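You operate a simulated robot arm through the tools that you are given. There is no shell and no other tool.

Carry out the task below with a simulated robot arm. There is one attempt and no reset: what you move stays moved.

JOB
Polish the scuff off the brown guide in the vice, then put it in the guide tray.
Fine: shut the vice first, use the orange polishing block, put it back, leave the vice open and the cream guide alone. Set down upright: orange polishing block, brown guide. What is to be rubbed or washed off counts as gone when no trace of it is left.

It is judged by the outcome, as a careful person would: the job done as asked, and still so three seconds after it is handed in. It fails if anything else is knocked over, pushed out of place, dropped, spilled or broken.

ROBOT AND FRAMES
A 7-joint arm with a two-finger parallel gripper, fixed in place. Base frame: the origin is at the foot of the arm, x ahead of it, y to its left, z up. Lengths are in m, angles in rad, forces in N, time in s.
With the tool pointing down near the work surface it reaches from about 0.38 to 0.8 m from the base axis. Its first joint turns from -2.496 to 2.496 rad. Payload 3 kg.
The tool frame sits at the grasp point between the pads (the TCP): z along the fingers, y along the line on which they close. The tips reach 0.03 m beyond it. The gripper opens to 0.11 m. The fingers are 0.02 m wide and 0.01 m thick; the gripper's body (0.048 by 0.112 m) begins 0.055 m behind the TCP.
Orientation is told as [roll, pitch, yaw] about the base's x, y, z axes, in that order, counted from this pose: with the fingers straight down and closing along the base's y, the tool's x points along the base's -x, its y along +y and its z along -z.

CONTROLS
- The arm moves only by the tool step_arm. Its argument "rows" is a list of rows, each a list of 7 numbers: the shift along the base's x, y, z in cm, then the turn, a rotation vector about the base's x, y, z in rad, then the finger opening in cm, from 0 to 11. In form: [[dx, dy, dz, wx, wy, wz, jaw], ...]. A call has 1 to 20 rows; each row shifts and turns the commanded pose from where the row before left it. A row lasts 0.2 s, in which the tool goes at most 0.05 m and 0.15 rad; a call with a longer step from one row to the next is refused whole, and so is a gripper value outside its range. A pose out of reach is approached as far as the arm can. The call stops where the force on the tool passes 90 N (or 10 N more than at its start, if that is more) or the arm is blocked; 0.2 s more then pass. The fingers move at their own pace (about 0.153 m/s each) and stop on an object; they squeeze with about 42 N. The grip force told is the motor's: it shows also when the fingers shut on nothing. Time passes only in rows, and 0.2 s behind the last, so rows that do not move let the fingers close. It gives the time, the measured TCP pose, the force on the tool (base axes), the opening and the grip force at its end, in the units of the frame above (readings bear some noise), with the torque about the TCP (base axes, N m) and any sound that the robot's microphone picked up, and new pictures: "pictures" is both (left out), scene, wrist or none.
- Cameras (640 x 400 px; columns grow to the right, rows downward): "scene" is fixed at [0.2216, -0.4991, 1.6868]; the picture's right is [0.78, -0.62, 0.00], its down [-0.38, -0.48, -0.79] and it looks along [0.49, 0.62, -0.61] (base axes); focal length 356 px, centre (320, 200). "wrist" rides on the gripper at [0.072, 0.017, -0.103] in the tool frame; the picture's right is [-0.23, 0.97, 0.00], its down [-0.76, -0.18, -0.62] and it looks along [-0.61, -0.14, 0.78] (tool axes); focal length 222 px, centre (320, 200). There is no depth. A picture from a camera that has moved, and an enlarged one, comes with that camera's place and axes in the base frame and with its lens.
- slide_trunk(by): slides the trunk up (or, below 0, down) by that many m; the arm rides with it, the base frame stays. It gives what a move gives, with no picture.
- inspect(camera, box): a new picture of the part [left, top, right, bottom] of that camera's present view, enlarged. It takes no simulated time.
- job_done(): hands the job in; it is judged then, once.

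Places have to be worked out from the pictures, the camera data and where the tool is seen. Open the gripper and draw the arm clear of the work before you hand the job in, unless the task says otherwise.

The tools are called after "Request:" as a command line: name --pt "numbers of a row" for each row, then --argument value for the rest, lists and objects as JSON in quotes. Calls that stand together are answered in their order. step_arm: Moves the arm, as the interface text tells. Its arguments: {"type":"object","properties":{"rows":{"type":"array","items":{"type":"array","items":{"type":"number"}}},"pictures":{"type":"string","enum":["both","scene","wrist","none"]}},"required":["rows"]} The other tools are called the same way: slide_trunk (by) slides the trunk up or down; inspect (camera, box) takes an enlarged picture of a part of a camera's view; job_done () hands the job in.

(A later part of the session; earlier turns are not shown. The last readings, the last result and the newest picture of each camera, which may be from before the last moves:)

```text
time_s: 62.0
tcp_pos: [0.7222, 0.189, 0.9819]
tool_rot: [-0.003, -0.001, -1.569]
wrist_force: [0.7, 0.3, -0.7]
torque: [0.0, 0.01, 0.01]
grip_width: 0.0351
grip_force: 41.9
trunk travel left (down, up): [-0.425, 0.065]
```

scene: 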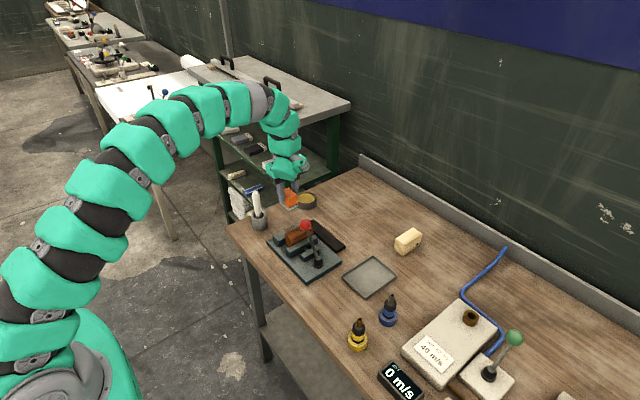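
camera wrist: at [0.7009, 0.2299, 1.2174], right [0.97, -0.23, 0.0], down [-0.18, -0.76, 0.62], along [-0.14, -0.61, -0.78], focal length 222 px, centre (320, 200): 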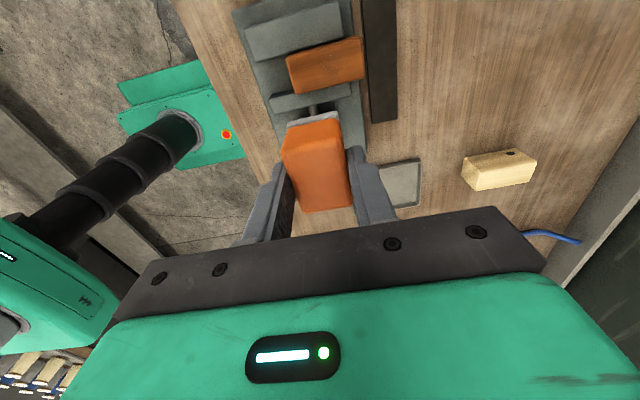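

Still free, so another 1 mm down.

Request:
step_arm --pt "0 0 -0.1 0 0 0 0" --pt "0 0 0 0 0 0 0" --pictures "wrist"

Request:
inspect --camera "wrist" --box '[220, 60, 420, 240]'

Request:
inspect --camera "scene" --box '[270, 200, 350, 280]'

```text
time_s: 62.6
tcp_pos: [0.7229, 0.1882, 0.9811]
tool_rot: [0.0, 0.0, -1.569]
wrist_force: [-0.4, 0.4, 0.9]
torque: [-0.03, -0.03, -0.02]
grip_width: 0.0349
grip_force: 42.8
trunk travel left (down, up): [-0.425, 0.065]
camera wrist: at [0.7392, 0.2595, 1.0851], right [0.97, -0.23, 0.0], down [-0.18, -0.76, 0.62], along [-0.14, -0.61, -0.78], focal length 222 px, centre (320, 200)
```

wrist: 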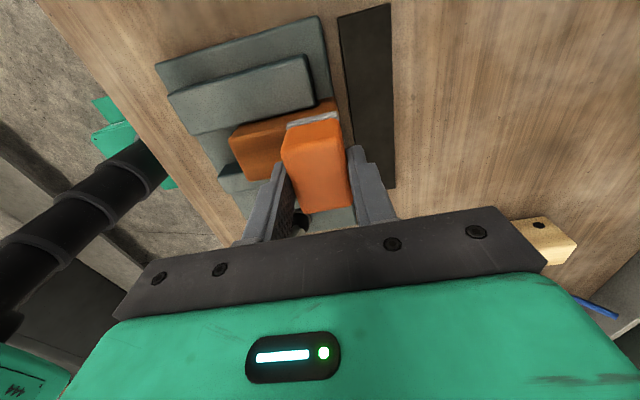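

```text
2.22 times, centred on (320, 150) of wrist
camera zoom: at [0.7392, 0.2595, 1.0851], right [0.97, -0.23, 0.0], down [-0.18, -0.76, 0.62], along [-0.14, -0.61, -0.78], focal length 494 px, centre (320, 311)
```

zoom: 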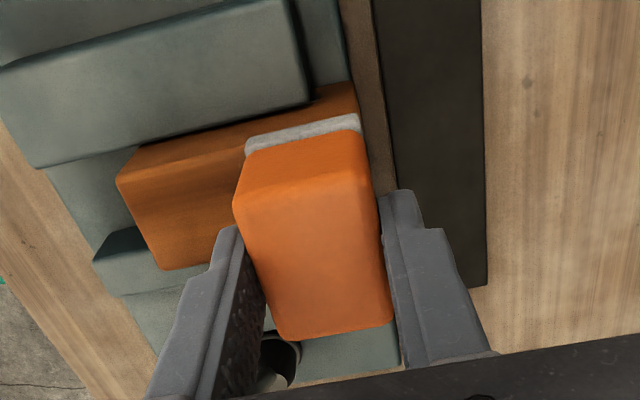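

```text
5.00 times, centred on (310, 240) of scene
camera zoom: at [0.2216, -0.4991, 1.6868], right [0.78, -0.62, 0.0], down [-0.38, -0.48, -0.79], along [0.49, 0.62, -0.61], focal length 1780 px, centre (370, 0)
```

zoom: 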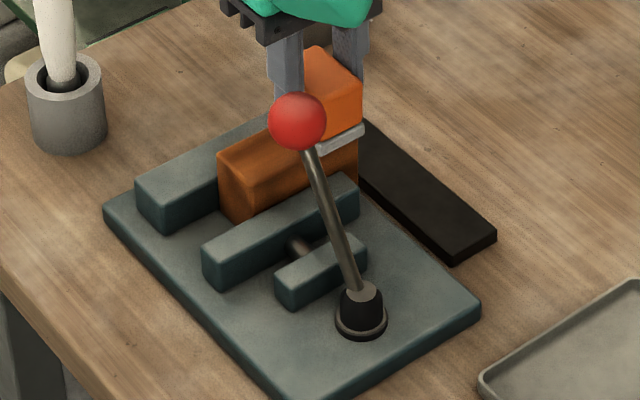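

Just touching now. I'll press another millimetre and make one -x stroke, then lift slightly and check what the guide did.

Request:
step_arm --pt "0 0 -0.1 0 0 0 0" --pt "-0.5 0 0 0 0 0 0" --pt "-0.6 0 0 0 0 0 0" --pt "-0.6 0 0 0 0 0 0" --pt "-0.6 0 0 0 0 0 0" --pt "-0.6 0 0 0 0 0 0" --pt "-0.6 0 0 0 0 0 0" --pt "0 0 0 0 0 0 0" --pictures "wrist"

Request:
inspect --camera "wrist" --box '[220, 60, 420, 240]'

Request:
inspect --camera "scene" --box '[270, 200, 350, 280]'

```text
time_s: 64.4
tcp_pos: [0.6871, 0.1867, 0.9815]
tool_rot: [0.0, 0.001, -1.569]
wrist_force: [8.1, 1.6, 26.1]
torque: [0.1, -0.31, -0.03]
grip_width: 0.0352
grip_force: 41.9
trunk travel left (down, up): [-0.425, 0.065]
camera wrist: at [0.7033, 0.2593, 1.0848], right [0.97, -0.23, 0.0], down [-0.18, -0.76, 0.62], along [-0.14, -0.61, -0.78], focal length 222 px, centre (320, 200)
```

wrist: 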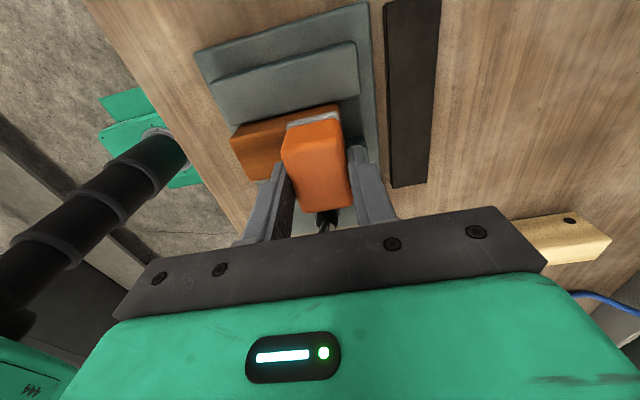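

```text
2.22 times, centred on (320, 150) of wrist
camera zoom: at [0.7033, 0.2593, 1.0848], right [0.97, -0.23, 0.0], down [-0.18, -0.76, 0.62], along [-0.14, -0.61, -0.78], focal length 494 px, centre (320, 311)
```

zoom: 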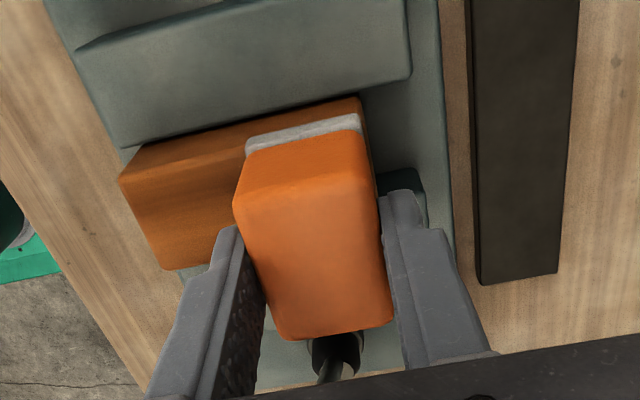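

```text
5.00 times, centred on (310, 240) of scene
camera zoom: at [0.2216, -0.4991, 1.6868], right [0.78, -0.62, 0.0], down [-0.38, -0.48, -0.79], along [0.49, 0.62, -0.61], focal length 1780 px, centre (370, 0)
```

zoom: 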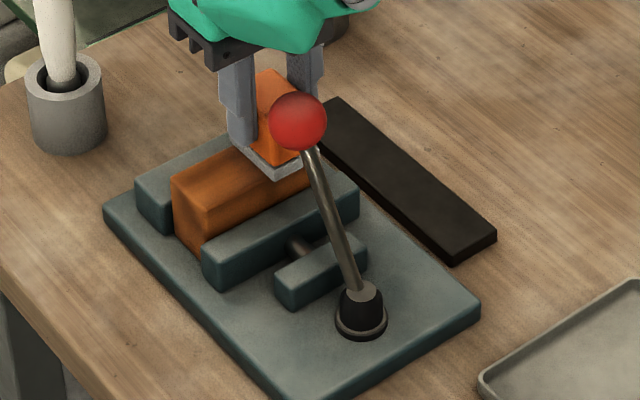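

The guide slid along with the block this time (now about x 0.62–0.70), so the jaws are barely gripping it. I'll lift off and look closely at the jaw contact and lever before doing more.

Request:
step_arm --pt "0 0 0.4 0 0 0 0" --pt "0 0 1.2 0 0 0 0" --pt "0 0 1.8 0 0 0 0" --pt "0 0 1.8 0 0 0 0" --pt "0 0 1.8 0 0 0 0" --pt "0 0 1.8 0 0 0 0" --pt "0 0 1.8 0 0 0 0" --pt "0 0 1.8 0 0 0 0" --pt "-0.5 -0.8 0.8 0 0 0 0" --pt "-0.5 -1.4 0 0 0 0 0" --pt "-0.5 -0.8 0 0 0 0 0" --pt "0 0 0 0 0 0 0" --pictures "wrist"

Request:
inspect --camera "wrist" --box '[240, 10, 400, 130]'

Request:
inspect --camera "scene" --box '[265, 210, 330, 265]'

```text
time_s: 67.0
tcp_pos: [0.6718, 0.1561, 1.1116]
tool_rot: [0.0, 0.002, -1.569]
wrist_force: [0.2, 0.1, -1.5]
torque: [0.01, 0.01, -0.02]
grip_width: 0.035
grip_force: 41.4
trunk travel left (down, up): [-0.425, 0.065]
camera wrist: at [0.6882, 0.2294, 1.2157], right [0.97, -0.23, 0.0], down [-0.18, -0.76, 0.62], along [-0.14, -0.61, -0.78], focal length 222 px, centre (320, 200)
```

wrist: 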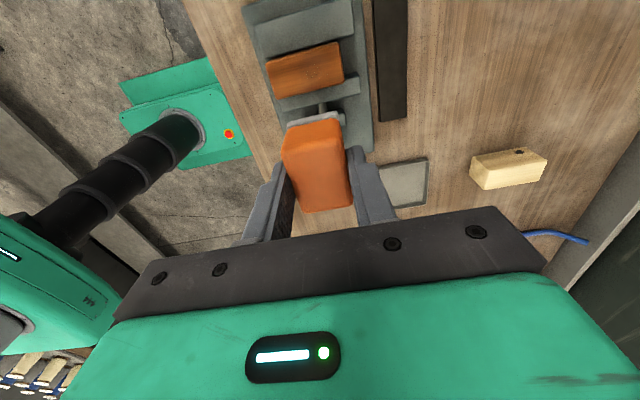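

```text
3.33 times, centred on (320, 70) of wrist
camera zoom: at [0.6882, 0.2294, 1.2157], right [0.97, -0.23, 0.0], down [-0.18, -0.76, 0.62], along [-0.14, -0.61, -0.78], focal length 740 px, centre (320, 633)
```

zoom: 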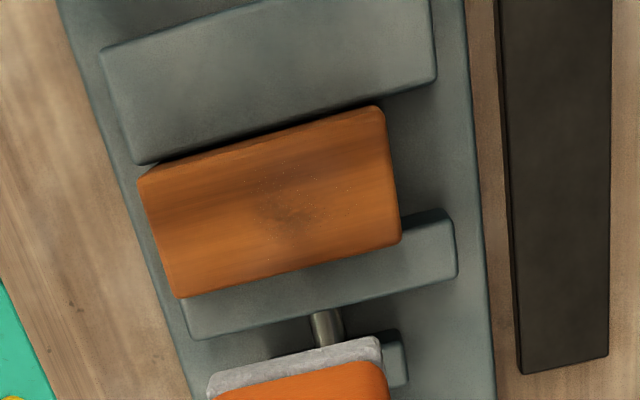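

```text
7.27 times, centred on (298, 238) of scene
camera zoom: at [0.2216, -0.4991, 1.6868], right [0.78, -0.62, 0.0], down [-0.38, -0.48, -0.79], along [0.49, 0.62, -0.61], focal length 2589 px, centre (484, -73)
```

zoom: 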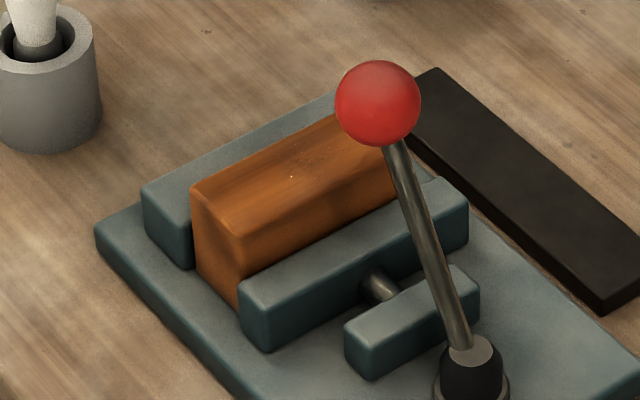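

The faint remainder is at about (0.667, 0.186) and the guide spans x 0.62–0.704, squarely between the jaws. The jaws block it in y, so I'll rub along y instead, where it can't slide. Going back down over it.

Request:
step_arm --pt "-0.2 0.8 0 0 0 0 0" --pt "-0.2 1.4 0 0 0 0 0" --pt "-0.1 0.9 -0.5 0 0 0 0" --pt "0 0.1 -1.2 0 0 0 0" --pt "0 0 -1.8 0 0 0 0" --pt "0 0 -1.8 0 0 0 0" --pt "0 0 -1.8 0 0 0 0" --pt "0 0 -1.8 0 0 0 0" --pt "0 0 -1.8 0 0 0 0" --pt "0 0 -1.2 0 0 0 0" --pt "0 0 -0.6 0 0 0 0" --pt "0 0 -0.3 0 0 0 0" --pt "0 0 0 0 0 0 0" --pictures "none"

```text
time_s: 69.8
tcp_pos: [0.6658, 0.1884, 0.9848]
tool_rot: [-0.001, 0.001, -1.569]
wrist_force: [0.7, -0.7, -0.3]
torque: [-0.03, 0.0, 0.02]
grip_width: 0.0351
grip_force: 42.2
trunk travel left (down, up): [-0.425, 0.065]
```

No contact yet at z≈0.985. Lowering another 3 mm to get light pressure.

Request:
step_arm --pt "0 0 -0.15 0 0 0 0" --pt "0 0 -0.1 0 0 0 0" --pt "0 0 -0.05 0 0 0 0" --pt "0 0 0 0 0 0 0" --pictures "none"

```text
time_s: 70.8
tcp_pos: [0.667, 0.1903, 0.9827]
tool_rot: [0.0, 0.0, -1.57]
wrist_force: [-0.5, -0.7, 2.0]
torque: [-0.07, 0.01, -0.01]
grip_width: 0.035
grip_force: 42.6
trunk travel left (down, up): [-0.425, 0.065]
```

Light contact of about 3 N. Adding half a millimetre and rubbing along y over a ±0.9 cm range.

Request:
step_arm --pt "0 0.4 -0.06 0 0 0 0" --pt "0 0.5 0 0 0 0 0" --pt "0 -0.6 0 0 0 0 0" --pt "0 -0.6 0 0 0 0 0" --pt "0 -0.5 0 0 0 0 0" --pt "0 0.6 0 0 0 0 0" --pt "0 0.6 0 0 0 0 0" --pt "0 0.5 0 0 0 0 0" --pt "0 -0.6 0 0 0 0 0" --pt "0 -0.6 0 0 0 0 0" --pt "0 -0.5 0 0 0 0 0" --pt "0 0.6 0 0 0 0 0" --pt "0 0.6 0 0 0 0 0" --pt "0 0.5 0 0 0 0 0" --pt "0 -0.6 0 0 0 0 0" --pt "0 -0.6 0 0 0 0 0" --pt "0 -0.5 0 0 0 0 0" --pt "0 0.5 0 0 0 0 0" --pictures "wrist"

Request:
inspect --camera "wrist" --box '[220, 60, 420, 240]'

Request:
inspect --camera "scene" --box '[265, 200, 345, 280]'

```text
time_s: 74.6
tcp_pos: [0.6669, 0.185, 0.9808]
tool_rot: [0.0, -0.003, -1.571]
wrist_force: [1.6, -9.0, 15.2]
torque: [-0.43, -0.08, 0.04]
grip_width: 0.0349
grip_force: 42.2
trunk travel left (down, up): [-0.425, 0.065]
camera wrist: at [0.6833, 0.2563, 1.0846], right [0.97, -0.23, 0.0], down [-0.18, -0.76, 0.62], along [-0.14, -0.61, -0.78], focal length 222 px, centre (320, 200)
```

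wrist: 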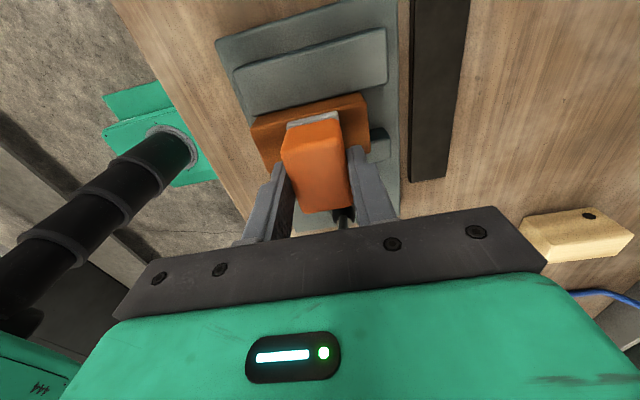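

```text
2.22 times, centred on (320, 150) of wrist
camera zoom: at [0.6833, 0.2563, 1.0846], right [0.97, -0.23, 0.0], down [-0.18, -0.76, 0.62], along [-0.14, -0.61, -0.78], focal length 494 px, centre (320, 311)
```

zoom: 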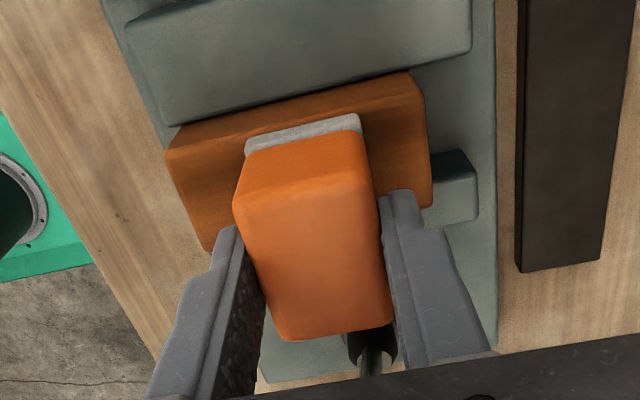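

```text
5.00 times, centred on (305, 240) of scene
camera zoom: at [0.2216, -0.4991, 1.6868], right [0.78, -0.62, 0.0], down [-0.38, -0.48, -0.79], along [0.49, 0.62, -0.61], focal length 1780 px, centre (395, 0)
```

zoom: 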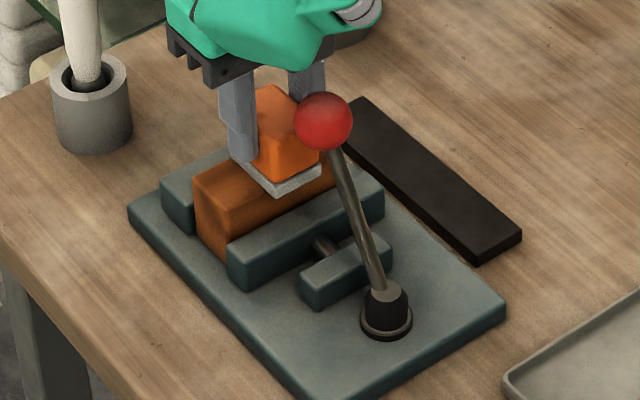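

The guide holds still with y strokes (15 N load, about 9 N friction). I'll lift a little, shift 0.8 cm in +x to cover that side of the scuff, and rub again.

Request:
step_arm --pt "0 0 0.35 0 0 0 0" --pt "0.8 0 0 0 0 0 0" --pt "0 0 -0.35 0 0 0 0" --pt "0 0.6 0 0 0 0 0" --pt "0 0.6 0 0 0 0 0" --pt "0 -0.6 0 0 0 0 0" --pt "0 -0.6 0 0 0 0 0" --pt "0 -0.6 0 0 0 0 0" --pt "0 0.6 0 0 0 0 0" --pt "0 0.6 0 0 0 0 0" --pt "0 0.6 0 0 0 0 0" --pt "0 -0.6 0 0 0 0 0" --pt "0 -0.6 0 0 0 0 0" --pt "0 -0.6 0 0 0 0 0" --pt "0 0.6 0 0 0 0 0" --pt "0 0.6 0 0 0 0 0" --pt "0 -0.6 0 0 0 0 0" --pictures "none"

```text
time_s: 78.2
tcp_pos: [0.674, 0.1895, 0.9815]
tool_rot: [-0.001, 0.002, -1.569]
wrist_force: [0.1, 10.4, 13.2]
torque: [0.56, 0.06, -0.05]
grip_width: 0.035
grip_force: 42.1
trunk travel left (down, up): [-0.425, 0.065]
```

Still about 13 N of steady rubbing contact. Now the same on the -x side of the scuff, 1.6 cm back.

Request:
step_arm --pt "0 0 0.35 0 0 0 0" --pt "-0.8 0 0 0 0 0 0" --pt "-0.8 0 0 0 0 0 0" --pt "0 0 -0.35 0 0 0 0" --pt "0 0.6 0 0 0 0 0" --pt "0 0.4 0 0 0 0 0" --pt "0 -0.6 0 0 0 0 0" --pt "0 -0.6 0 0 0 0 0" --pt "0 -0.6 0 0 0 0 0" --pt "0 0.6 0 0 0 0 0" --pt "0 0.6 0 0 0 0 0" --pt "0 0.6 0 0 0 0 0" --pt "0 -0.6 0 0 0 0 0" --pt "0 -0.6 0 0 0 0 0" --pt "0 -0.6 0 0 0 0 0" --pt "0 0.6 0 0 0 0 0" --pt "0 0.3 0 0 0 0 0" --pictures "none"

```text
time_s: 81.8
tcp_pos: [0.6567, 0.1847, 0.9815]
tool_rot: [0.001, -0.001, -1.571]
wrist_force: [-1.6, -16.2, 17.8]
torque: [-0.81, 0.05, -0.03]
grip_width: 0.0352
grip_force: 41.6
trunk travel left (down, up): [-0.425, 0.065]
```

Lifting off and shifting back toward -y to inspect the whole top face.

Request:
step_arm --pt "0 0 0.4 0 0 0 0" --pt "0 0 1.2 0 0 0 0" --pt "0 0 1.8 0 0 0 0" --pt "0 0 1.8 0 0 0 0" --pt "0 0 1.8 0 0 0 0" --pt "0 0 1.8 0 0 0 0" --pt "0 0 1.8 0 0 0 0" --pt "0 0 1.8 0 0 0 0" --pt "0 -0.8 0.8 0 0 0 0" --pt "0 -1.4 0 0 0 0 0" --pt "0 -0.8 0 0 0 0 0" --pt "0 0 0 0 0 0 0" --pictures "wrist"

Request:
inspect --camera "wrist" --box '[260, 20, 380, 120]'

Request:
inspect --camera "scene" --box '[275, 210, 325, 255]'

```text
time_s: 84.4
tcp_pos: [0.6581, 0.1581, 1.112]
tool_rot: [-0.002, -0.001, -1.569]
wrist_force: [-0.6, -0.2, -0.5]
torque: [-0.04, -0.01, 0.0]
grip_width: 0.0354
grip_force: 42.0
trunk travel left (down, up): [-0.425, 0.065]
camera wrist: at [0.6752, 0.2304, 1.2163], right [0.97, -0.23, 0.0], down [-0.18, -0.76, 0.62], along [-0.14, -0.61, -0.78], focal length 222 px, centre (320, 200)
```

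wrist: 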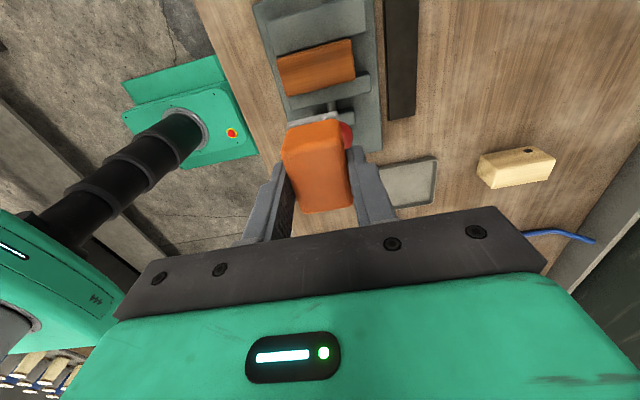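

```text
4.00 times, centred on (320, 70) of wrist
camera zoom: at [0.6752, 0.2304, 1.2163], right [0.97, -0.23, 0.0], down [-0.18, -0.76, 0.62], along [-0.14, -0.61, -0.78], focal length 888 px, centre (320, 720)
```

zoom: 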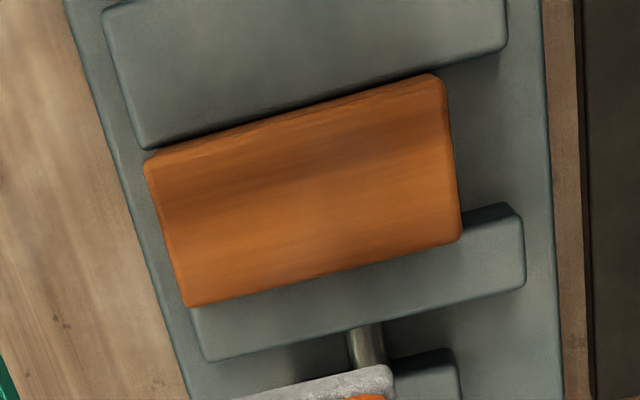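

```text
8.89 times, centred on (300, 232) of scene
camera zoom: at [0.2216, -0.4991, 1.6868], right [0.78, -0.62, 0.0], down [-0.38, -0.48, -0.79], along [0.49, 0.62, -0.61], focal length 3164 px, centre (498, -89)
```

zoom: 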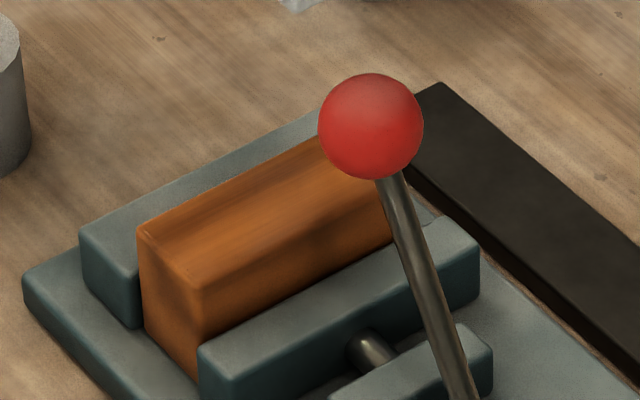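

The scuff looks gone. I'll zoom in tighter to check for any faint residue.

Request:
inspect --camera "wrist" --box '[275, 35, 357, 98]'

Request:
inspect --camera "scene" --box '[282, 218, 318, 246]'

```text
6.35 times, centred on (316, 66) of wrist
camera zoom: at [0.6752, 0.2304, 1.2163], right [0.97, -0.23, 0.0], down [-0.18, -0.76, 0.62], along [-0.14, -0.61, -0.78], focal length 1410 px, centre (345, 1048)
```

zoom: 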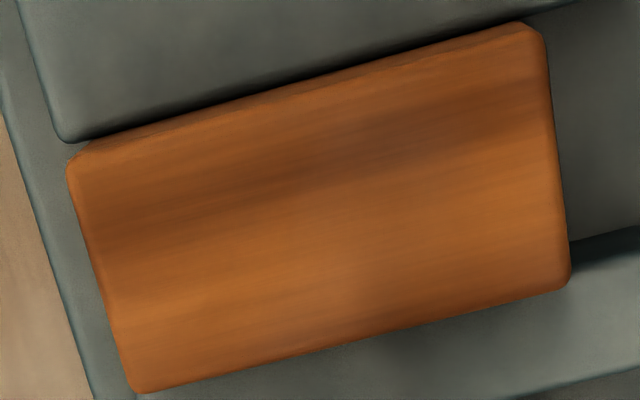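

```text
14.29 times, centred on (300, 232) of scene
camera zoom: at [0.2216, -0.4991, 1.6868], right [0.78, -0.62, 0.0], down [-0.38, -0.48, -0.79], along [0.49, 0.62, -0.61], focal length 5085 px, centre (606, -257)
```

zoom: 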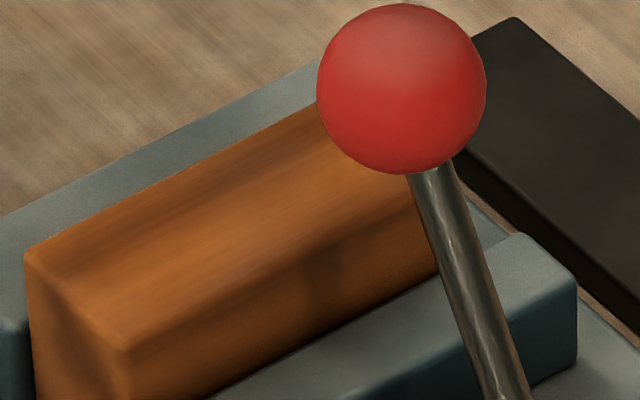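

I see no remaining mark, only wood grain and a soft reflection. To be safe, one more light set of y strokes over the scuff area before putting the block back.

Request:
step_arm --pt "0.3 0.8 0 0 0 0 0" --pt "0.3 1.4 0 0 0 0 0" --pt "0.2 0.8 -0.5 0 0 0 0" --pt "0 0 -1.2 0 0 0 0" --pt "0 0 -1.8 0 0 0 0" --pt "0 0 -1.8 0 0 0 0" --pt "0 0 -1.8 0 0 0 0" --pt "0 0 -1.8 0 0 0 0" --pt "0 0 -1.8 0 0 0 0" --pt "0 0 -1.2 0 0 0 0" --pt "0 0 -0.6 0 0 0 0" --pt "0 0 -0.4 0 0 0 0" --pt "0 0 -0.1 0 0 0 0" --pt "0 0 0 0 0 0 0" --pictures "none"

```text
time_s: 87.4
tcp_pos: [0.6664, 0.1885, 0.9838]
tool_rot: [0.0, -0.001, -1.569]
wrist_force: [0.0, 0.3, -0.9]
torque: [0.0, 0.0, 0.01]
grip_width: 0.035
grip_force: 42.4
trunk travel left (down, up): [-0.425, 0.065]
```

At z≈0.984, still just above. Lowering 3 mm and rubbing along y.

Request:
step_arm --pt "0 0 -0.15 0 0 0 0" --pt "0 0 -0.12 0 0 0 0" --pt "0 0.6 0 0 0 0 0" --pt "0 0.5 0 0 0 0 0" --pt "0 -0.6 0 0 0 0 0" --pt "0 -0.6 0 0 0 0 0" --pt "0 -0.6 0 0 0 0 0" --pt "0 0.6 0 0 0 0 0" --pt "0 0.6 0 0 0 0 0" --pt "0 0.6 0 0 0 0 0" --pt "0 -0.6 0 0 0 0 0" --pt "0 -0.6 0 0 0 0 0" --pt "0 -0.6 0 0 0 0 0" --pt "0 0.6 0 0 0 0 0" --pt "0 0.6 0 0 0 0 0" --pt "0 0.6 0 0 0 0 0" --pt "0 -0.6 0 0 0 0 0" --pt "0 -0.6 0 0 0 0 0" --pictures "none"

```text
time_s: 91.2
tcp_pos: [0.6654, 0.1881, 0.9811]
tool_rot: [0.002, 0.002, -1.569]
wrist_force: [0.5, 14.3, 15.9]
torque: [0.81, 0.01, -0.04]
grip_width: 0.035
grip_force: 41.8
trunk travel left (down, up): [-0.425, 0.065]
```

Final set done. Now lifting the block clear above the knob before taking it back to its spot.

Request:
step_arm --pt "0 0 0.4 0 0 0 0" --pt "0 0 1.2 0 0 0 0" --pt "0 0 1.8 0 0 0 0" --pt "0 0 1.8 0 0 0 0" --pt "0 0 1.8 0 0 0 0" --pt "0 0 1.8 0 0 0 0" --pt "0 0 1.8 0 0 0 0" --pt "0 0 1.8 0 0 0 0" --pt "0 -0.8 0.6 0 0 0 0" --pt "0 -1.4 0 0 0 0 0" --pt "0 -0.8 0 0 0 0 0" --pt "0 0 0 0 0 0 0" --pictures "wrist"

Request:
inspect --camera "wrist" --box '[260, 25, 370, 115]'

```text
time_s: 93.8
tcp_pos: [0.667, 0.1578, 1.1109]
tool_rot: [0.001, 0.0, -1.571]
wrist_force: [0.3, 0.1, -1.5]
torque: [0.03, 0.0, 0.01]
grip_width: 0.035
grip_force: 42.0
trunk travel left (down, up): [-0.425, 0.065]
camera wrist: at [0.6834, 0.2293, 1.214], right [0.97, -0.23, 0.0], down [-0.18, -0.76, 0.62], along [-0.14, -0.61, -0.78], focal length 222 px, centre (320, 200)
```

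wrist: 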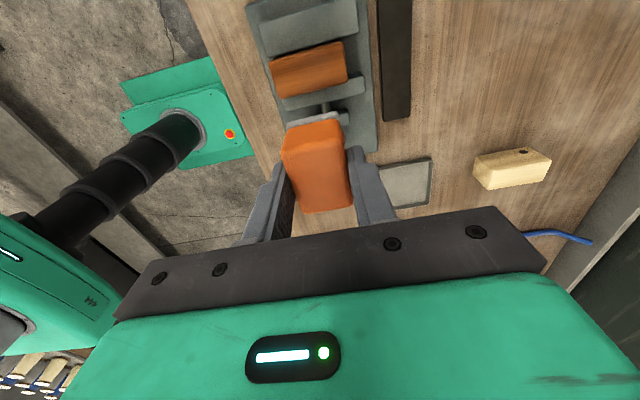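

```text
4.44 times, centred on (315, 70) of wrist
camera zoom: at [0.6834, 0.2293, 1.214], right [0.97, -0.23, 0.0], down [-0.18, -0.76, 0.62], along [-0.14, -0.61, -0.78], focal length 987 px, centre (342, 778)
```

zoom: 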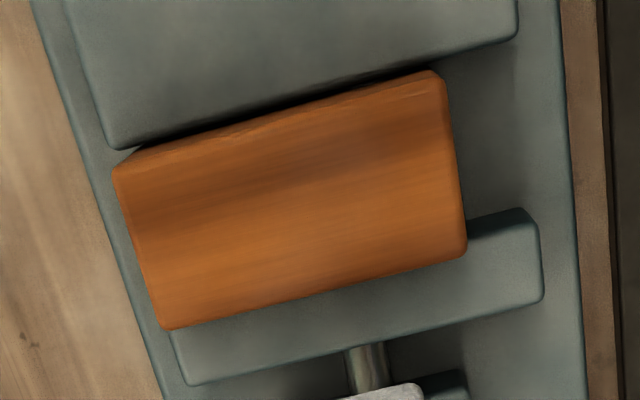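

The guide's top is clean; only grain bands remain. Carrying the block back to its original spot at (0.5957, -0.0358).

Request:
step_arm --pt "-0.3 -0.8 0 0 0 0 0" --pt "-0.5 -1.4 0 0 0 0 0" --pt "-0.66 -1.8 0 0 0 0 0" --pt "-0.66 -1.8 0 0 0 0 0" --pt "-0.66 -1.8 0 0 0 0 0" --pt "-0.66 -1.8 0 0 0 0 0" --pt "-0.66 -1.8 0 0 0 0 0" --pt "-0.66 -1.8 0 0 0 0 0" --pt "-0.66 -1.8 0 0 0 0 0" --pt "-0.66 -1.8 0 0 0 0 0" --pt "-0.66 -1.8 0 0 0 0 0" --pt "-0.39 -0.96 0 0 0 0 0" --pt "0 0 0 0 0 0 0" --pictures "both"

```text
time_s: 96.6
tcp_pos: [0.5948, -0.038, 1.1109]
tool_rot: [0.0, 0.002, -1.569]
wrist_force: [-0.2, -0.3, -1.1]
torque: [0.0, 0.01, -0.01]
grip_width: 0.0347
grip_force: 41.9
trunk travel left (down, up): [-0.425, 0.065]
camera wrist: at [0.6126, 0.0343, 1.214], right [0.97, -0.23, 0.0], down [-0.18, -0.76, 0.62], along [-0.14, -0.61, -0.78], focal length 222 px, centre (320, 200)
```

scene: 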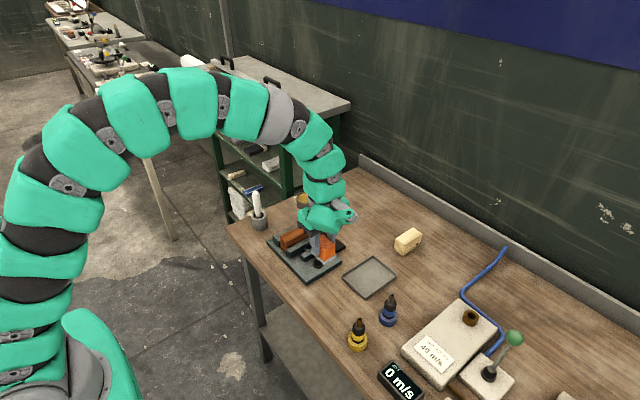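
wrist: 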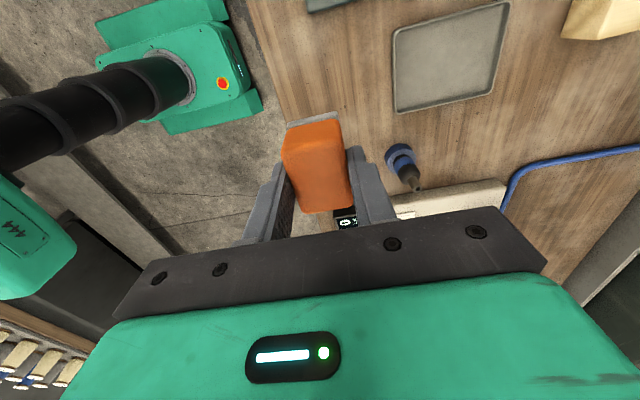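

Over the spot. Lowering smoothly to just above the table.

Request:
step_arm --pt "0.08 0.15 -0.8 0 0 0 0" --pt "0 0 -1.5 0 0 0 0" --pt "0 0 -2 0 0 0 0" --pt "0 0 -2 0 0 0 0" --pt "0 0 -2 0 0 0 0" --pt "0 0 -2 0 0 0 0" --pt "0 0 -2 0 0 0 0" --pt "0 0 -2 0 0 0 0" --pt "0 0 -2 0 0 0 0" --pt "0 0 -1.3 0 0 0 0" --pt "0 0 -0.8 0 0 0 0" --pt "0 0 -0.5 0 0 0 0" --pt "0 0 0 0 0 0 0" --pictures "none"

Request:
inspect --camera "scene" --box '[285, 250, 365, 330]'

```text
time_s: 99.4
tcp_pos: [0.5975, -0.0346, 0.9196]
tool_rot: [0.0, -0.001, -1.57]
wrist_force: [0.0, -0.3, -1.7]
torque: [0.03, 0.01, 0.01]
grip_width: 0.0349
grip_force: 41.9
trunk travel left (down, up): [-0.425, 0.065]
```

```text
5.00 times, centred on (325, 290) of scene
camera zoom: at [0.2216, -0.4991, 1.6868], right [0.78, -0.62, 0.0], down [-0.38, -0.48, -0.79], along [0.49, 0.62, -0.61], focal length 1780 px, centre (295, -250)
```

zoom: 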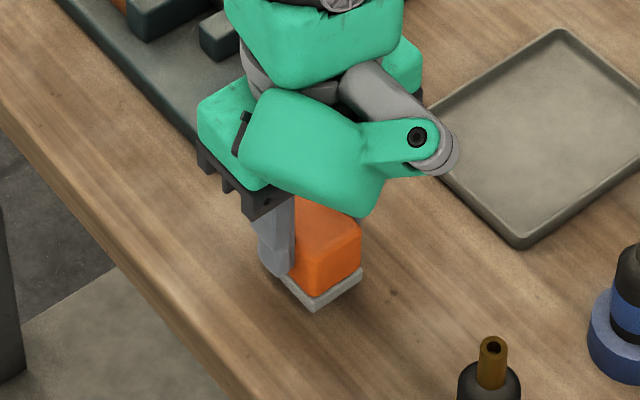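

About 7 mm above the expected set-down height. A small correction of (-1.5, -1 mm), then stepping down until the table takes the weight.

Request:
step_arm --pt "-0.15 -0.1 -0.2 0 0 0 0" --pt "0 0 -0.2 0 0 0 0" --pt "0 0 -0.15 0 0 0 0" --pt "0 0 0 0 0 0 0" --pictures "none"

```text
time_s: 100.4
tcp_pos: [0.5955, -0.0361, 0.915]
tool_rot: [0.002, -0.001, -1.57]
wrist_force: [-0.2, -0.3, -1.5]
torque: [0.0, 0.01, 0.0]
grip_width: 0.0349
grip_force: 42.0
trunk travel left (down, up): [-0.425, 0.065]
```

Position is right at (0.5955, -0.0361) and it's not touching yet. Continuing down in 1 mm steps.

Request:
step_arm --pt "0 0 -0.1 0 0 0 0" --pt "0 0 -0.1 0 0 0 0" --pt "0 0 0 0 0 0 0" --pictures "none"

```text
time_s: 101.2
tcp_pos: [0.5952, -0.036, 0.9127]
tool_rot: [-0.001, 0.0, -1.571]
wrist_force: [0.0, 0.4, 0.0]
torque: [-0.01, -0.02, -0.02]
grip_width: 0.035
grip_force: 42.4
trunk travel left (down, up): [-0.425, 0.065]
```

Vertical force has risen to about zero, so it's beginning to touch. Down 1 mm more to seat it.

Request:
step_arm --pt "0 0 -0.07 0 0 0 0" --pt "0 0 0 0 0 0 0" --pictures "wrist"

Request:
inspect --camera "scene" --box '[285, 250, 365, 330]'

```text
time_s: 101.8
tcp_pos: [0.5946, -0.0368, 0.912]
tool_rot: [-0.001, -0.001, -1.569]
wrist_force: [-0.3, 0.3, -0.7]
torque: [0.04, -0.01, -0.01]
grip_width: 0.0349
grip_force: 42.2
trunk travel left (down, up): [-0.425, 0.065]
camera wrist: at [0.612, 0.0355, 1.0156], right [0.97, -0.23, 0.0], down [-0.18, -0.76, 0.62], along [-0.14, -0.61, -0.78], focal length 222 px, centre (320, 200)
```

wrist: 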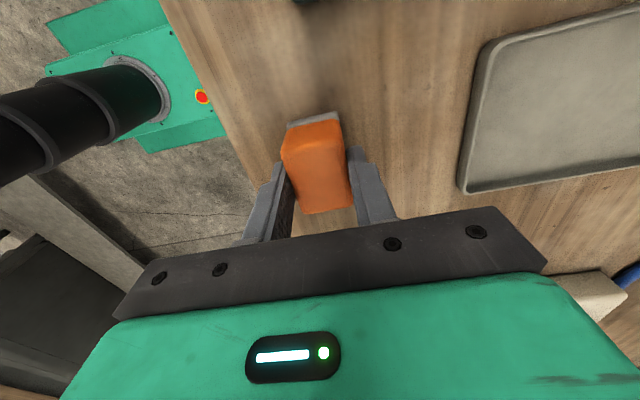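

```text
5.00 times, centred on (325, 290) of scene
camera zoom: at [0.2216, -0.4991, 1.6868], right [0.78, -0.62, 0.0], down [-0.38, -0.48, -0.79], along [0.49, 0.62, -0.61], focal length 1780 px, centre (295, -250)
```

zoom: 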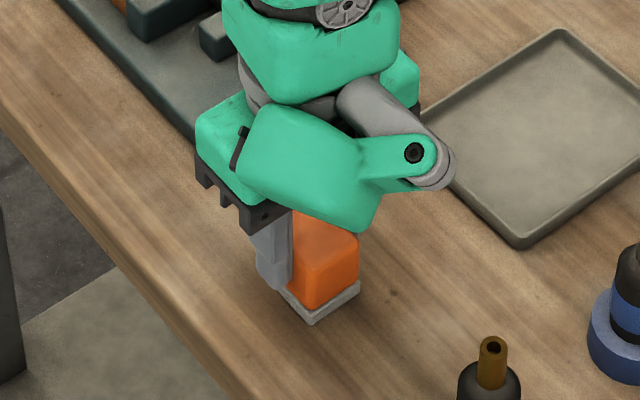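

Not clearly loaded yet. Continuing in 0.7 mm steps until I see a definite upward force.

Request:
step_arm --pt "0 0 -0.07 0 0 0 0" --pt "0 0 0 0 0 0 0" --pictures "none"

```text
time_s: 102.4
tcp_pos: [0.5945, -0.0359, 0.9119]
tool_rot: [0.0, -0.001, -1.569]
wrist_force: [0.0, 0.1, -1.2]
torque: [0.01, -0.02, -0.02]
grip_width: 0.0348
grip_force: 42.7
trunk travel left (down, up): [-0.425, 0.065]
```

Still hanging free. Another 1 mm down.

Request:
step_arm --pt "0 0 -0.1 0 0 0 0" --pt "0 0 0 0 0 0 0" --pictures "none"

```text
time_s: 103.0
tcp_pos: [0.5954, -0.0364, 0.9117]
tool_rot: [-0.001, 0.0, -1.569]
wrist_force: [-1.0, 0.1, 5.5]
torque: [-0.02, 0.04, 0.02]
grip_width: 0.0351
grip_force: 41.8
trunk travel left (down, up): [-0.425, 0.065]
```

Definite contact at about 6 N, so the block is seated on the table at (0.595, -0.036). Opening gradually, then rising straight up.

Request:
step_arm --pt "0 0 0.03 0 0 0 3.3" --pt "0 0 0 0 0 0 4" --pt "0 0 0 0 0 0 5" --pt "0 0 0 0 0 0 7" --pt "0 0 0 0 0 0 7" --pt "0 0 1 0 0 0 7" --pt "0 0 2 0 0 0 7" --pt "0 0 4 0 0 0 7" --pt "0 0 4 0 0 0 7" --pt "0 0 4 0 0 0 7" --pt "0 0 4 0 0 0 7" --pt "0 0 0 0 0 0 7" --pictures "both"

Request:
inspect --camera "scene" --box '[295, 275, 350, 325]'

Request:
inspect --camera "wrist" --box '[280, 50, 360, 130]'

```text
time_s: 105.6
tcp_pos: [0.5929, -0.0363, 1.1021]
tool_rot: [0.001, 0.003, -1.57]
wrist_force: [0.6, -0.4, -0.2]
torque: [0.0, 0.03, 0.0]
grip_width: 0.0698
grip_force: 0.1
trunk travel left (down, up): [-0.425, 0.065]
camera wrist: at [0.6094, 0.0347, 1.2059], right [0.97, -0.23, 0.0], down [-0.18, -0.76, 0.62], along [-0.14, -0.61, -0.78], focal length 222 px, centre (320, 200)
```

scene: 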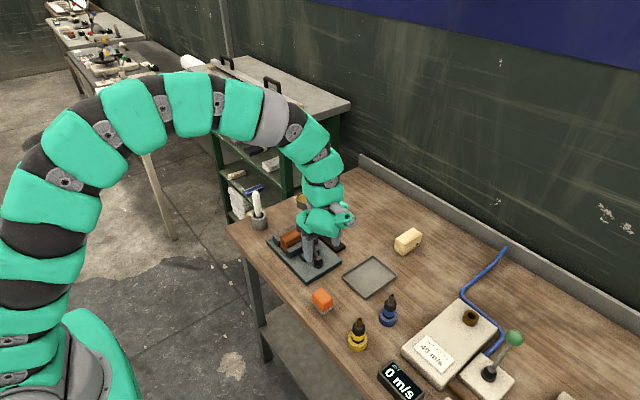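
wrist: 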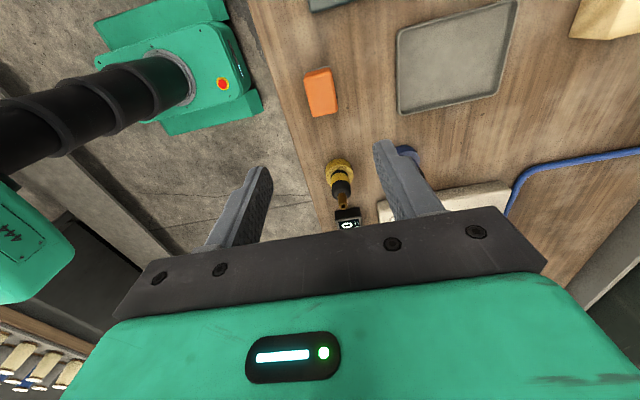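

```text
8.00 times, centred on (322, 300) of scene
camera zoom: at [0.2216, -0.4991, 1.6868], right [0.78, -0.62, 0.0], down [-0.38, -0.48, -0.79], along [0.49, 0.62, -0.61], focal length 2848 px, centre (300, -600)
```

zoom: 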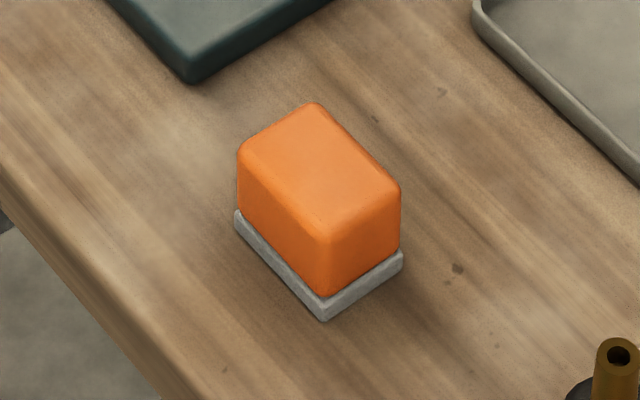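

```text
5.00 times, centred on (320, 90) of wrist
camera zoom: at [0.6094, 0.0347, 1.2059], right [0.97, -0.23, 0.0], down [-0.18, -0.76, 0.62], along [-0.14, -0.61, -0.78], focal length 1111 px, centre (320, 750)
```

zoom: 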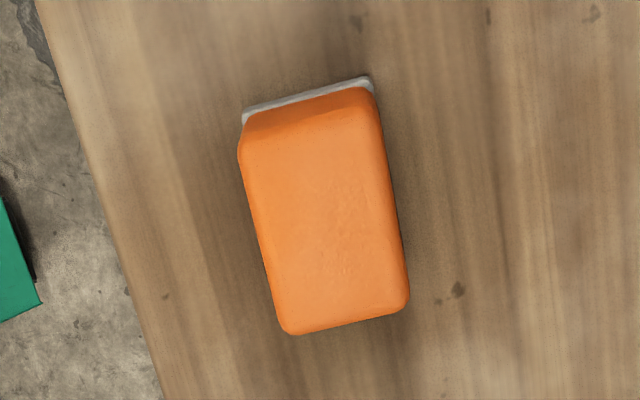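

The block is back upright, matching its original position to within 1–2 mm. Next is opening the vice: I'll close the fingers and move above the guide, on the +y side of the knob.

Request:
step_arm --pt "1.6 4.2 0 0 0 0 3" --pt "1.6 4.2 0 0 0 0 1" --pt "1.6 4.2 0 0 0 0 0" --pt "1.6 4.2 0 0 0 0 0" --pt "1.6 4.4 0 0 0 0 0" --pt "0 0 0 0 0 0 0" --pt "0 0 0 0 0 0 0" --pictures "both"

Request:
inspect --camera "wrist" --box '[230, 20, 410, 200]'

```text
time_s: 107.2
tcp_pos: [0.6732, 0.1747, 1.1008]
tool_rot: [-0.001, -0.001, -1.569]
wrist_force: [-0.8, 0.0, 0.6]
torque: [0.01, 0.03, -0.02]
grip_width: 0.0002
grip_force: 37.4
trunk travel left (down, up): [-0.425, 0.065]
camera wrist: at [0.6902, 0.2454, 1.2054], right [0.97, -0.23, 0.0], down [-0.18, -0.76, 0.62], along [-0.14, -0.61, -0.78], focal length 222 px, centre (320, 200)
```

scene: 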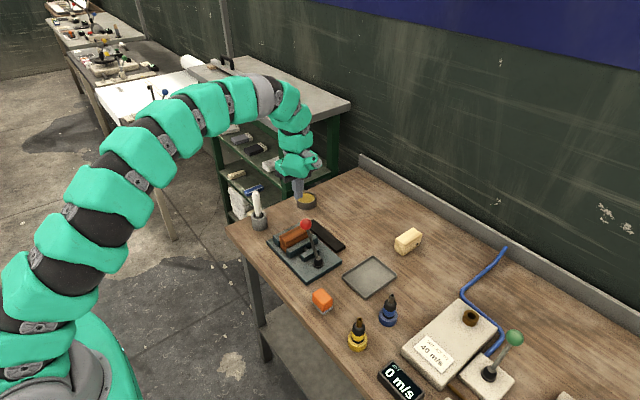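
wrist: 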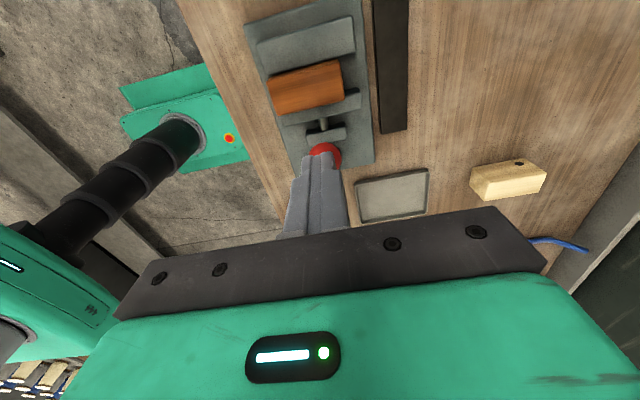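

```text
2.22 times, centred on (320, 110) of wrist
camera zoom: at [0.6902, 0.2454, 1.2054], right [0.97, -0.23, 0.0], down [-0.18, -0.76, 0.62], along [-0.14, -0.61, -0.78], focal length 494 px, centre (320, 400)
```

zoom: 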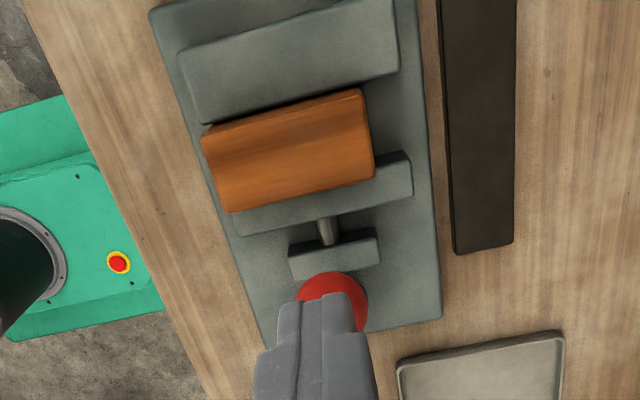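

The guide reads clean from here too. The knob sits at about (0.671, 0.136), clear of the closed fingers at y≈0.175. Descending beside it.

Request:
step_arm --pt "0 0.1 -4 0 0 0 0" --pt "0 0 -4 0 0 0 0" --pt "0 0 -2.8 0 0 0 0" --pt "0 0 0 0 0 0 0" --pt "0 -1 0 0 0 0 0" --pt "0 -1 0 0 0 0 0" --pt "0 -1 0 0 0 0 0" --pictures "both"

Request:
inspect --camera "scene" --box '[265, 200, 345, 280]'

```text
time_s: 108.8
tcp_pos: [0.6749, 0.146, 0.9944]
tool_rot: [0.0, 0.0, -1.572]
wrist_force: [-0.2, 1.4, 1.1]
torque: [-0.01, 0.02, -0.01]
grip_width: 0.0003
grip_force: 37.4
trunk travel left (down, up): [-0.425, 0.065]
camera wrist: at [0.6918, 0.218, 1.0965], right [0.97, -0.23, 0.0], down [-0.18, -0.76, 0.62], along [-0.14, -0.61, -0.78], focal length 222 px, centre (320, 200)
```

scene: 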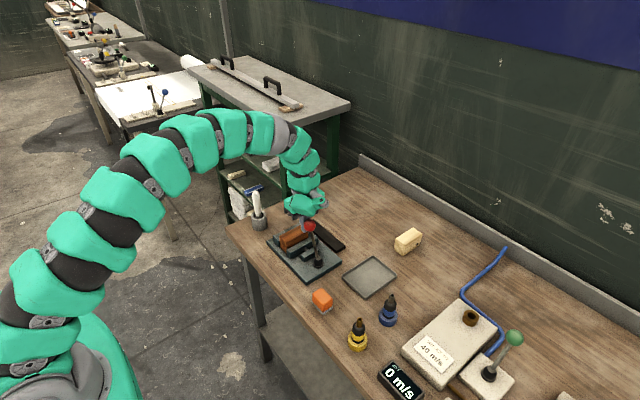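
wrist: 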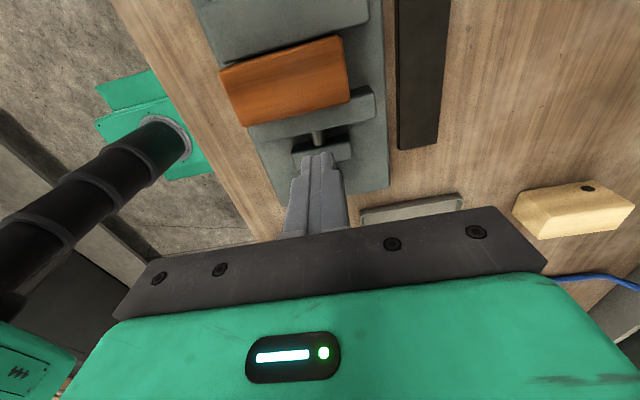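

```text
5.00 times, centred on (305, 240) of scene
camera zoom: at [0.2216, -0.4991, 1.6868], right [0.78, -0.62, 0.0], down [-0.38, -0.48, -0.79], along [0.49, 0.62, -0.61], focal length 1780 px, centre (395, 0)
```

zoom: 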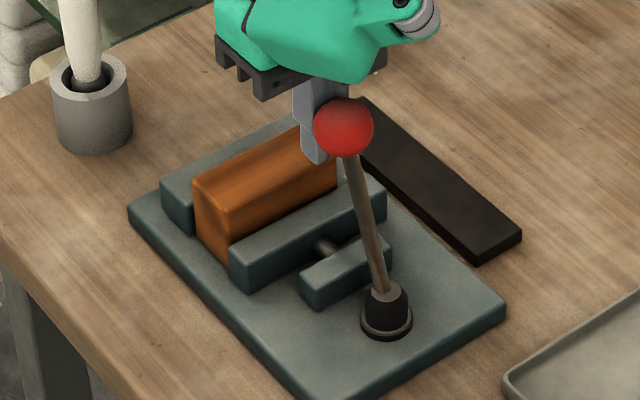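

The lever is moving back easily (1.4 N). Continuing the push toward -y.

Request:
step_arm --pt "0 -1.2 0 0 0 0 0" --pt "0 -1.2 0 0 0 0 0" --pt "0 -1.2 0 0 0 0 0" --pt "0 -1.2 0 0 0 0 0" --pt "0 -1.2 0 0 0 0 0" --pt "0 -1.2 0 0 0 0 0" --pt "0 -1.2 0 0 0 0 0" --pt "0 -0.6 0 0 0 0 0" --pictures "both"

Request:
inspect --camera "scene" --box '[265, 200, 345, 280]'

```text
time_s: 110.6
tcp_pos: [0.675, 0.0582, 0.993]
tool_rot: [0.001, 0.0, -1.569]
wrist_force: [0.5, -0.7, 0.9]
torque: [0.02, -0.04, 0.05]
grip_width: 0.0
grip_force: 38.5
trunk travel left (down, up): [-0.425, 0.065]
camera wrist: at [0.692, 0.1289, 1.0959], right [0.97, -0.23, 0.0], down [-0.18, -0.76, 0.62], along [-0.14, -0.61, -0.78], focal length 222 px, centre (320, 200)
```

scene: 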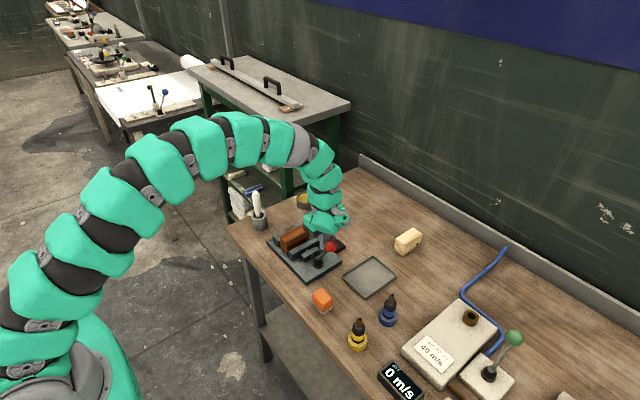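
wrist: 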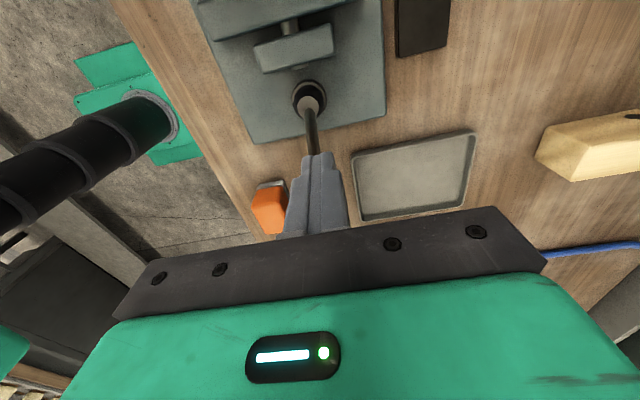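

```text
5.00 times, centred on (305, 240) of scene
camera zoom: at [0.2216, -0.4991, 1.6868], right [0.78, -0.62, 0.0], down [-0.38, -0.48, -0.79], along [0.49, 0.62, -0.61], focal length 1780 px, centre (395, 0)
```

zoom: 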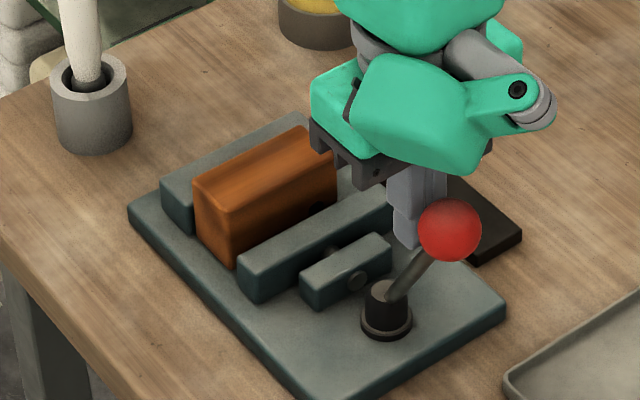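

The jaw has backed off and the gap is open again. Pushing the last bit to the lever's stop.

Request:
step_arm --pt "0 -0.6 0 0 0 0 0" --pt "0 -0.5 0 0 0 0 0" --pt "0 -0.3 0 0 0 0 0" --pt "0 0 0 0 0 0 0" --pictures "none"

Request:
inspect --camera "scene" --box '[265, 200, 345, 280]'

```text
time_s: 111.6
tcp_pos: [0.6754, 0.0522, 0.9936]
tool_rot: [0.002, 0.004, -1.569]
wrist_force: [11.3, 68.2, 7.1]
torque: [1.97, -0.27, -0.22]
grip_width: 0.0002
grip_force: 37.7
trunk travel left (down, up): [-0.425, 0.065]
```

```text
5.00 times, centred on (305, 240) of scene
camera zoom: at [0.2216, -0.4991, 1.6868], right [0.78, -0.62, 0.0], down [-0.38, -0.48, -0.79], along [0.49, 0.62, -0.61], focal length 1780 px, centre (395, 0)
```

zoom: 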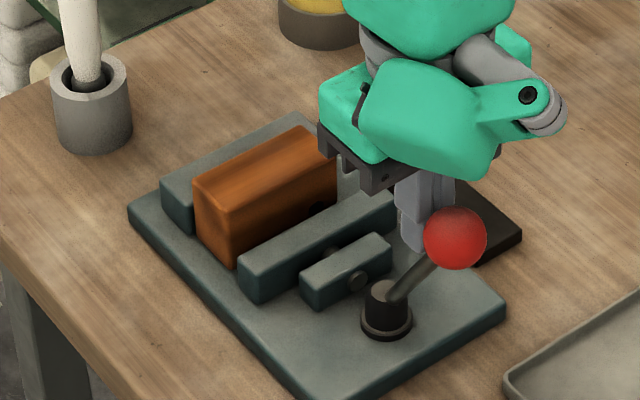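

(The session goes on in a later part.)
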